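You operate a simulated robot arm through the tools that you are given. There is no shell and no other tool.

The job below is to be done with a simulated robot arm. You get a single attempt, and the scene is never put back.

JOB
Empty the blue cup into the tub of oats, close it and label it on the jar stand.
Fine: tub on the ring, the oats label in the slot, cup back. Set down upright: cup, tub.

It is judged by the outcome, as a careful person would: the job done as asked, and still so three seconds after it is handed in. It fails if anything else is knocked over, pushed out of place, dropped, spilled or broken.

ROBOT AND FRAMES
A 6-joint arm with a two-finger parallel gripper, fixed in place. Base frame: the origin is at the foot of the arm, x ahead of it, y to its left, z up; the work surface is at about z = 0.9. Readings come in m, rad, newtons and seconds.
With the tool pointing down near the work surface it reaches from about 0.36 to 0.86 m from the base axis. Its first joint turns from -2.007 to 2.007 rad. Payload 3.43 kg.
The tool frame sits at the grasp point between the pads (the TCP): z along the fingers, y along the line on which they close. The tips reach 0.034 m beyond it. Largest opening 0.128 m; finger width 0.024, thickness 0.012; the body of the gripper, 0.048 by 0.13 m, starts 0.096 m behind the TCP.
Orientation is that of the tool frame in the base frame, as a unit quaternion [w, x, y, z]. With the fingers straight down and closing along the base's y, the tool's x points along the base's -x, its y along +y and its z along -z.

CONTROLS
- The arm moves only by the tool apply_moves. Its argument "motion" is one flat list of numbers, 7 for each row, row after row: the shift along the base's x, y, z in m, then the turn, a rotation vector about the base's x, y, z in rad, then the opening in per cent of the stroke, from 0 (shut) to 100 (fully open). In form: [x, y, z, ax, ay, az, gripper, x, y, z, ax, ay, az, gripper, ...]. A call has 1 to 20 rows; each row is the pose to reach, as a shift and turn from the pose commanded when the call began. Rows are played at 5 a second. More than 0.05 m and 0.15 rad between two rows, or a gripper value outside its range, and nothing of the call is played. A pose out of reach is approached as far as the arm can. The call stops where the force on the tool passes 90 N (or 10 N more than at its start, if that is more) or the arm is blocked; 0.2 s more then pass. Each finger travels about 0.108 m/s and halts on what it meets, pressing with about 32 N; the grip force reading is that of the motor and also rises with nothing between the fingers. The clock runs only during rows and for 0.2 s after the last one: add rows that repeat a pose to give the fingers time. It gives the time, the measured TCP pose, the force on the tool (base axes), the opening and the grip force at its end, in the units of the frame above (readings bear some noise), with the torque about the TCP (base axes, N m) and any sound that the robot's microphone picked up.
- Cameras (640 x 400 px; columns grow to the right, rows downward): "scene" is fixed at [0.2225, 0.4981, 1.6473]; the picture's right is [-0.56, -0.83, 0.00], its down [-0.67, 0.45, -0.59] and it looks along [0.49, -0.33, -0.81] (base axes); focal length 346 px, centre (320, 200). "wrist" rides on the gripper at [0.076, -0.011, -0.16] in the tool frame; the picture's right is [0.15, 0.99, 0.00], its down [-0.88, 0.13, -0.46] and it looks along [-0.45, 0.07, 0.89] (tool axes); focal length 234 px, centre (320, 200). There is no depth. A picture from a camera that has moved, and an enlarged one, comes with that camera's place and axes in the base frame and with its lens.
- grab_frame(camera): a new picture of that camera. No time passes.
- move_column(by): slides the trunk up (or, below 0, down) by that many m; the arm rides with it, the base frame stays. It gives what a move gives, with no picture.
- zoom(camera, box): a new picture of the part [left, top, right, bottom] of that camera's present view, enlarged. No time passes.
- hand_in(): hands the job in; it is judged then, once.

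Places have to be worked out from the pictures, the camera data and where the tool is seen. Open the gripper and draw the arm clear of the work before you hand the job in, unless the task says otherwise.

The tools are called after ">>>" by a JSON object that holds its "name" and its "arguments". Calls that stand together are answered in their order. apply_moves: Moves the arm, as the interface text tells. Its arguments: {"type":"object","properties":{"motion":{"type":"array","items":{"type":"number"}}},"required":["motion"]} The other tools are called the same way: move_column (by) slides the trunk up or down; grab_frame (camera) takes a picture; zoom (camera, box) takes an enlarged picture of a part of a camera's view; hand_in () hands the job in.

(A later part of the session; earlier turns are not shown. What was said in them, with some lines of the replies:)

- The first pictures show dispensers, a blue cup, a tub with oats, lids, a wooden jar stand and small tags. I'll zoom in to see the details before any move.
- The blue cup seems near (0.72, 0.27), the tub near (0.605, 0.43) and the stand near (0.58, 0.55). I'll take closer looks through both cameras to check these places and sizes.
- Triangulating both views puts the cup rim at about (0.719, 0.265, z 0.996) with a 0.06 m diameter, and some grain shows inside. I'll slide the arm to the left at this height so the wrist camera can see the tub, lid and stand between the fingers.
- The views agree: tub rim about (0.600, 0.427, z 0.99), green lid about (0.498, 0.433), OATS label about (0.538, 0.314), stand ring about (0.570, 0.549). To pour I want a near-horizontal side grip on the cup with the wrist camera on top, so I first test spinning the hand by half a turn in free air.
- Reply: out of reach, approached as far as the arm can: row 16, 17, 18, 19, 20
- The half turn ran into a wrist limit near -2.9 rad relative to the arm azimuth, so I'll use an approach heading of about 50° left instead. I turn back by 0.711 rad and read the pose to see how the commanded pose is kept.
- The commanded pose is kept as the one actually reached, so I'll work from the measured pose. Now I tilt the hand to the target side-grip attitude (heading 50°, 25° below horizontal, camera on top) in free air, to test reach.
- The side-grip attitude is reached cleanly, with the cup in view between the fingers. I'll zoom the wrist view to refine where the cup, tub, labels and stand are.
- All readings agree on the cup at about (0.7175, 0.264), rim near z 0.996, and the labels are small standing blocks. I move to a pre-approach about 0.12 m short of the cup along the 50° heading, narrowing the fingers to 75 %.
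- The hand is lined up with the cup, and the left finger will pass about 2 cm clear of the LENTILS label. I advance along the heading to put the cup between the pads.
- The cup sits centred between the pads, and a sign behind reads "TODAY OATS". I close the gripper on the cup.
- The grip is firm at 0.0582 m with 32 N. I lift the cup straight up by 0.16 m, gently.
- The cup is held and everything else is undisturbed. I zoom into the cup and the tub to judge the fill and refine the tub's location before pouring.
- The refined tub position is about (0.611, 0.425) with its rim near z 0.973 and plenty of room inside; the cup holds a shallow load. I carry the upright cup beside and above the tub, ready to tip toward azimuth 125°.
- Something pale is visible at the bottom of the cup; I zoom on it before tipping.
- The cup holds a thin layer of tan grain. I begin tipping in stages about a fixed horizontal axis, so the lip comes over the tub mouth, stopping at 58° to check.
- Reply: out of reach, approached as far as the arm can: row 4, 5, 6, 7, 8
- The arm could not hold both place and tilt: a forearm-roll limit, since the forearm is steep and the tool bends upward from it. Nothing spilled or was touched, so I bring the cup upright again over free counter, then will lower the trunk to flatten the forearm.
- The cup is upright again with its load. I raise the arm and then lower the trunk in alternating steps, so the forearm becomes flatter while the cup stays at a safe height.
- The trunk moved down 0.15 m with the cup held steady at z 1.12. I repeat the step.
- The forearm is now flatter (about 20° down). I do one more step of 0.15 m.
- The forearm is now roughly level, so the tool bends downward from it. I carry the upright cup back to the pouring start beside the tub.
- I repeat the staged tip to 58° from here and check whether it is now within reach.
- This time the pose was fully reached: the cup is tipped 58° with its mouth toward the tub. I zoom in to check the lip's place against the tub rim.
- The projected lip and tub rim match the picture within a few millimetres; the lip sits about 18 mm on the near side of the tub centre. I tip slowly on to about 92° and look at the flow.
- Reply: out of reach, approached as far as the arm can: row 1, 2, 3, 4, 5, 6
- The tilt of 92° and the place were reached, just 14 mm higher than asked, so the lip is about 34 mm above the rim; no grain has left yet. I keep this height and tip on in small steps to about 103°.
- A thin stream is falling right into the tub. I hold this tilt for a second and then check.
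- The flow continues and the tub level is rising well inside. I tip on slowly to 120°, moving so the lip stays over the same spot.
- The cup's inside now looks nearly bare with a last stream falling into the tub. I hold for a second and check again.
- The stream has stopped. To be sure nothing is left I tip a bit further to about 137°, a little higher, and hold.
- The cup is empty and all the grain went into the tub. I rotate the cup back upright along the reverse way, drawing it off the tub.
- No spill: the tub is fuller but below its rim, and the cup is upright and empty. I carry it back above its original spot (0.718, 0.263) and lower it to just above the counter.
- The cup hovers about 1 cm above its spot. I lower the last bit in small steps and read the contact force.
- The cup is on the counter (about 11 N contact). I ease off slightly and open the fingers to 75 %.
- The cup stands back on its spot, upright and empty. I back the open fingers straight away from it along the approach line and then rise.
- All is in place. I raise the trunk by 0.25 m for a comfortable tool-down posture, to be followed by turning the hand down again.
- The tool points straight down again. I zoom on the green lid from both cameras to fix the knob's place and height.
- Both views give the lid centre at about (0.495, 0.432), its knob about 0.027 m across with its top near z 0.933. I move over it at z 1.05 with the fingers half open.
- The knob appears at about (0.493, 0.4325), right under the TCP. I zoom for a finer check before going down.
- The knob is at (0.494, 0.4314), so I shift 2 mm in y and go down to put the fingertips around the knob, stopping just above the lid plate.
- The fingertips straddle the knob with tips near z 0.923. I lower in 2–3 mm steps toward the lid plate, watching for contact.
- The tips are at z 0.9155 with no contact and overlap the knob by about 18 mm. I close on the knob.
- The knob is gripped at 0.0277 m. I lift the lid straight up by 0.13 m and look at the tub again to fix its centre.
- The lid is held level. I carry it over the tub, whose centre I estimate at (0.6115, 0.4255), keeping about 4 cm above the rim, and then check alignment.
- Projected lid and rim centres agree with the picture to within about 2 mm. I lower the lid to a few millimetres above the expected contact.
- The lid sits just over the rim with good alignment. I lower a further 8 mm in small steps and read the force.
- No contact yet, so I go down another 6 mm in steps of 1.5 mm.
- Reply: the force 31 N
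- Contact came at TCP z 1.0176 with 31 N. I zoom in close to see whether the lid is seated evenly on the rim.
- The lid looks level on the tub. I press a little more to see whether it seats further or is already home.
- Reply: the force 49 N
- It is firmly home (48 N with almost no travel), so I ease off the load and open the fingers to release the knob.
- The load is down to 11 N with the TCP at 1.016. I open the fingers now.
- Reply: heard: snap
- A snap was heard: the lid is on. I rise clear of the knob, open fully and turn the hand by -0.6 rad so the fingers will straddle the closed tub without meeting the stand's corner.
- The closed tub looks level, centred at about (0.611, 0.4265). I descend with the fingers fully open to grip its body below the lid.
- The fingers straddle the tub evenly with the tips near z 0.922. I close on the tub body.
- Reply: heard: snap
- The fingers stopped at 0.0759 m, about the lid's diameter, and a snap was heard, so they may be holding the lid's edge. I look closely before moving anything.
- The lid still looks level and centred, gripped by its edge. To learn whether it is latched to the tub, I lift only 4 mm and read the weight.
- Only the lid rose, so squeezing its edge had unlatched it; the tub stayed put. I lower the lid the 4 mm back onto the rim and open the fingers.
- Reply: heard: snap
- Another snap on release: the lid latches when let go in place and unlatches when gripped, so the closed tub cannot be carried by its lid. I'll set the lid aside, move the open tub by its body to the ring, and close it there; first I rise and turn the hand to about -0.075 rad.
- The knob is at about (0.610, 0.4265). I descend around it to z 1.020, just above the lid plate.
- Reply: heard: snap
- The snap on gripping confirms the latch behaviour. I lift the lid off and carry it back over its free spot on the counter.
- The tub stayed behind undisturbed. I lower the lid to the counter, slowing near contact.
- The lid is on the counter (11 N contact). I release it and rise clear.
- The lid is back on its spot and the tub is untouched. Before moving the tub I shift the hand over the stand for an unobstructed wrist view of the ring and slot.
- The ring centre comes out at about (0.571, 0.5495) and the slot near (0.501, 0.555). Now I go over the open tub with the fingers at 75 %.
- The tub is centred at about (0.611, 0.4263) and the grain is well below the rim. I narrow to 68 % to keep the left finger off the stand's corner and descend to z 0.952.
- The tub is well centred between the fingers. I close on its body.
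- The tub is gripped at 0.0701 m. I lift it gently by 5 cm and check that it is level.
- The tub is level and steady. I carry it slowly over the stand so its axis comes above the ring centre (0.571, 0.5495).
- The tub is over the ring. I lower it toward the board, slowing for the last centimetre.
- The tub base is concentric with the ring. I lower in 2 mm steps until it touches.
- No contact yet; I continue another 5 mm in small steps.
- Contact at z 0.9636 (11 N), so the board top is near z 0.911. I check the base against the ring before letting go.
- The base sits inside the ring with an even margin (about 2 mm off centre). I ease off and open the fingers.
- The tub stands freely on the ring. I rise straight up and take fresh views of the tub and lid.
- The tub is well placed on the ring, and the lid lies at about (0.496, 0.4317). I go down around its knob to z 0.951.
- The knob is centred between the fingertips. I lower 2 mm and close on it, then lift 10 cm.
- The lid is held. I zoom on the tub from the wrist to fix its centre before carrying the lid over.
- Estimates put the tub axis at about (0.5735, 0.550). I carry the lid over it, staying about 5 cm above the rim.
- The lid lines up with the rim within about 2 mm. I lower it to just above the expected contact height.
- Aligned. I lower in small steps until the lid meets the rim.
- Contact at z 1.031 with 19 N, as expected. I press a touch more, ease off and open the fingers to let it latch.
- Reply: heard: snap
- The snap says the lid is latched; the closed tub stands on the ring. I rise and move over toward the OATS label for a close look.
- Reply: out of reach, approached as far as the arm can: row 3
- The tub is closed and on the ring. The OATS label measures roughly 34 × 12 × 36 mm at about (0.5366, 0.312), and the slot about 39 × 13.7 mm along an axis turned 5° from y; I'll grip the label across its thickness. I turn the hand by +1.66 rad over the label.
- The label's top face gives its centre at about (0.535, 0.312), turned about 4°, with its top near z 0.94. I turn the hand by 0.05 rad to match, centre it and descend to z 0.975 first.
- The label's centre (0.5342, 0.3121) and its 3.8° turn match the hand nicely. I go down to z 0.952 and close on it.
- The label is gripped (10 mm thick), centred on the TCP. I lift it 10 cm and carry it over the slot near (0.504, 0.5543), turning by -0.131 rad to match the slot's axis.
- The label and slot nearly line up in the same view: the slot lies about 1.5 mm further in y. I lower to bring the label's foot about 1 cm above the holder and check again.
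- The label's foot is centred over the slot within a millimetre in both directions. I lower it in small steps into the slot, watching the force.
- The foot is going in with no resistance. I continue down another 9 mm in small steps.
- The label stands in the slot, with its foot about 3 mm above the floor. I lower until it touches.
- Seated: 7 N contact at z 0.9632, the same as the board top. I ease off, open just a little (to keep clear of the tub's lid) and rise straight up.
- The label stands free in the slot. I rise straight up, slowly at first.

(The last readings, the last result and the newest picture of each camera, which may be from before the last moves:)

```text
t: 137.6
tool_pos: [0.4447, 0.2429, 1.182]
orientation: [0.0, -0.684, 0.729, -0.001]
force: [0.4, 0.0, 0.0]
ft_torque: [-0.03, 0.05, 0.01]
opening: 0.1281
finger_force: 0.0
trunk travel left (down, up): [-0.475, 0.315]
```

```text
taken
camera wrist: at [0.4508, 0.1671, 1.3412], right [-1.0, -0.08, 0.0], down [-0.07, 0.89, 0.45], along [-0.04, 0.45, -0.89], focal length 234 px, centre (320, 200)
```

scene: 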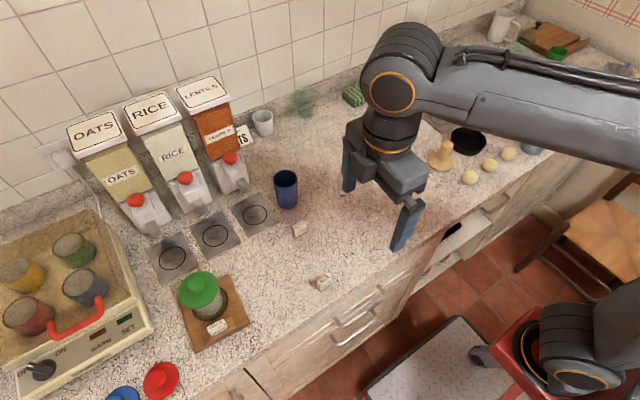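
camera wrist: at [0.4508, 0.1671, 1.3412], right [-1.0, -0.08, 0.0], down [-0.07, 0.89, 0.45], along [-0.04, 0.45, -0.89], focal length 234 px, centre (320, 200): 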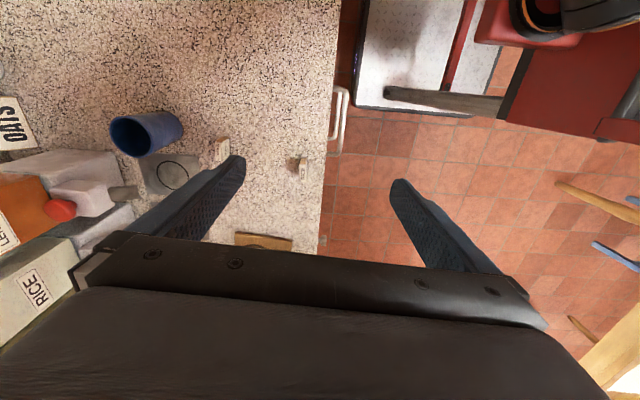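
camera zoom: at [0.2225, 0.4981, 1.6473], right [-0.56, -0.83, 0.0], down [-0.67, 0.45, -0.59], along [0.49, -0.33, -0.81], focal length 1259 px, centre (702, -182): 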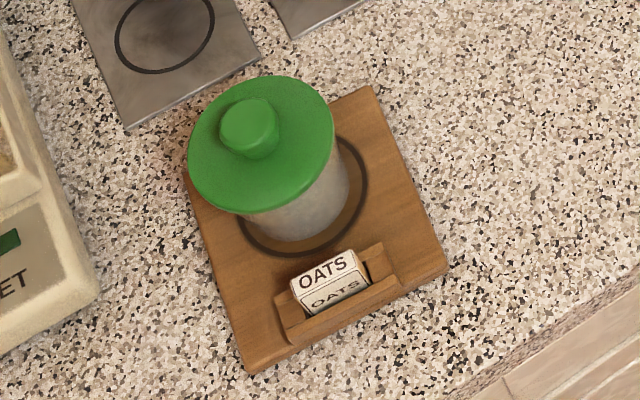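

The label is in the slot and the closed tub is on the ring. I zoom in for a final check of the ring fit, the label, and the other objects.

>>> {"name": "zoom", "arguments": {"camera": "scene", "box": [175, 265, 255, 345]}}

>>> {"name": "zoom", "arguments": {"camera": "scene", "box": [230, 150, 350, 300]}}

```text
5.00 times, centred on (215, 305) of scene
camera zoom: at [0.2225, 0.4981, 1.6473], right [-0.56, -0.83, 0.0], down [-0.67, 0.45, -0.59], along [0.49, -0.33, -0.81], focal length 1731 px, centre (845, -325)
```

zoom: 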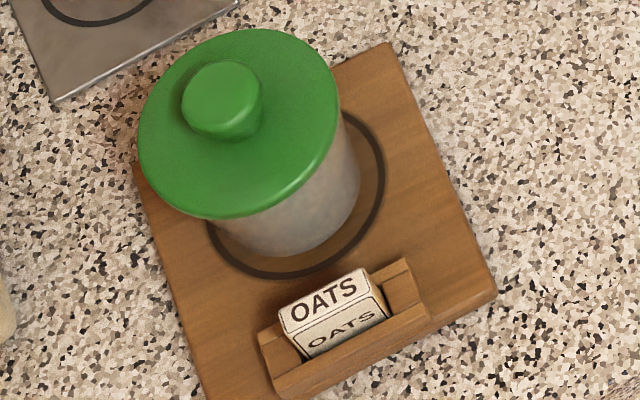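

```text
2.67 times, centred on (290, 225) of scene
camera zoom: at [0.2225, 0.4981, 1.6473], right [-0.56, -0.83, 0.0], down [-0.67, 0.45, -0.59], along [0.49, -0.33, -0.81], focal length 923 px, centre (400, 133)
```

zoom: 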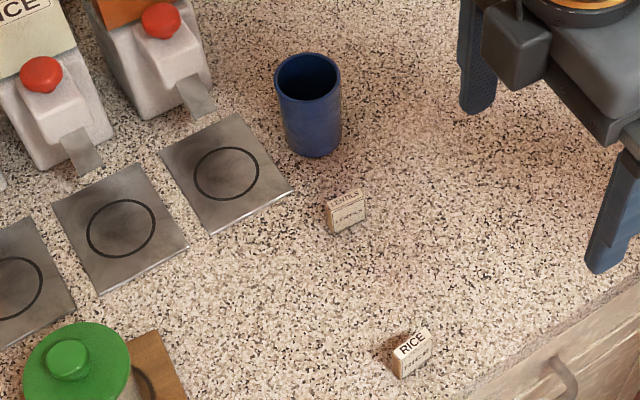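

Everything looks right: the tub base is fully inside the ring (about 3 mm off centre), the label sits upright in the slot, and the cup and the other labels are in place. I draw the open gripper further up and away.

>>> {"name": "apply_moves", "arguments": {"motion": [0, -0.03, 0.02, 0, 0, 0, 100, 0, -0.06, 0.04, 0, 0, 0, 100, 0, -0.09, 0.06, 0, 0, 0, 100, 0, -0.12, 0.08, 0, 0, 0, 100, 0, -0.15, 0.1, 0, 0, 0, 100, 0, -0.15, 0.1, 0, 0, 0, 100, 0, -0.15, 0.1, 0, 0, 0, 100]}}

>>> {"name": "grab_frame", "arguments": {"camera": "scene"}}

>>> {"name": "zoom", "arguments": {"camera": "scene", "box": [260, 150, 320, 220]}}

```text
t: 139.2
tool_pos: [0.4442, 0.096, 1.2828]
orientation: [0.0, -0.684, 0.729, 0.0]
force: [-0.2, 0.5, 0.2]
ft_torque: [0.0, -0.03, -0.02]
opening: 0.1279
finger_force: 0.0
trunk travel left (down, up): [-0.475, 0.315]
```

```text
taken
```

scene: 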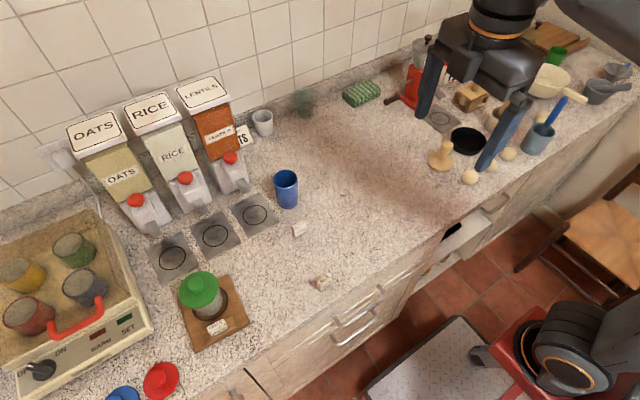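

```text
5.71 times, centred on (290, 185) of scene
camera zoom: at [0.2225, 0.4981, 1.6473], right [-0.56, -0.83, 0.0], down [-0.67, 0.45, -0.59], along [0.49, -0.33, -0.81], focal length 1978 px, centre (491, 286)
```

zoom: 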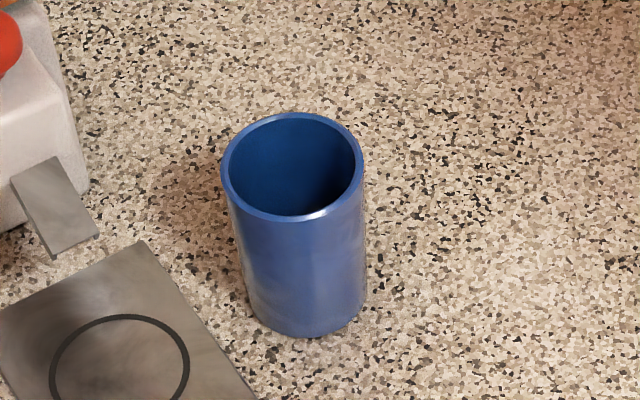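

The cup is empty, upright and on its spot; the tub is closed on the ring with the OATS label in the slot, and nothing else has moved. The arm is clear with the gripper open, so I hand the job in.

>>> {"name": "hand_in", "arguments": {}}

```text
The job is handed in.
```

The job is done and handed in. I don't have the judge's verdict, only my own checks from the last pictures.

- **Cup:** emptied into the tub with no spill, then set back upright on its original spot.
- **Tub:** closed with the green lid, which snapped on, and standing upright on the stand's ring. Its base is fully inside the ring, about 3 mm off centre.
- **Label:** the OATS label is upright in the slot, facing away from the tub.
- **Everything else:** the RICE and LENTILS labels and the other objects look unmoved. The arm is clear with the gripper open.

The tub was carried open, not closed. Gripping the lid unlatches it, so I took it off, moved the open tub to the ring, and closed it there.
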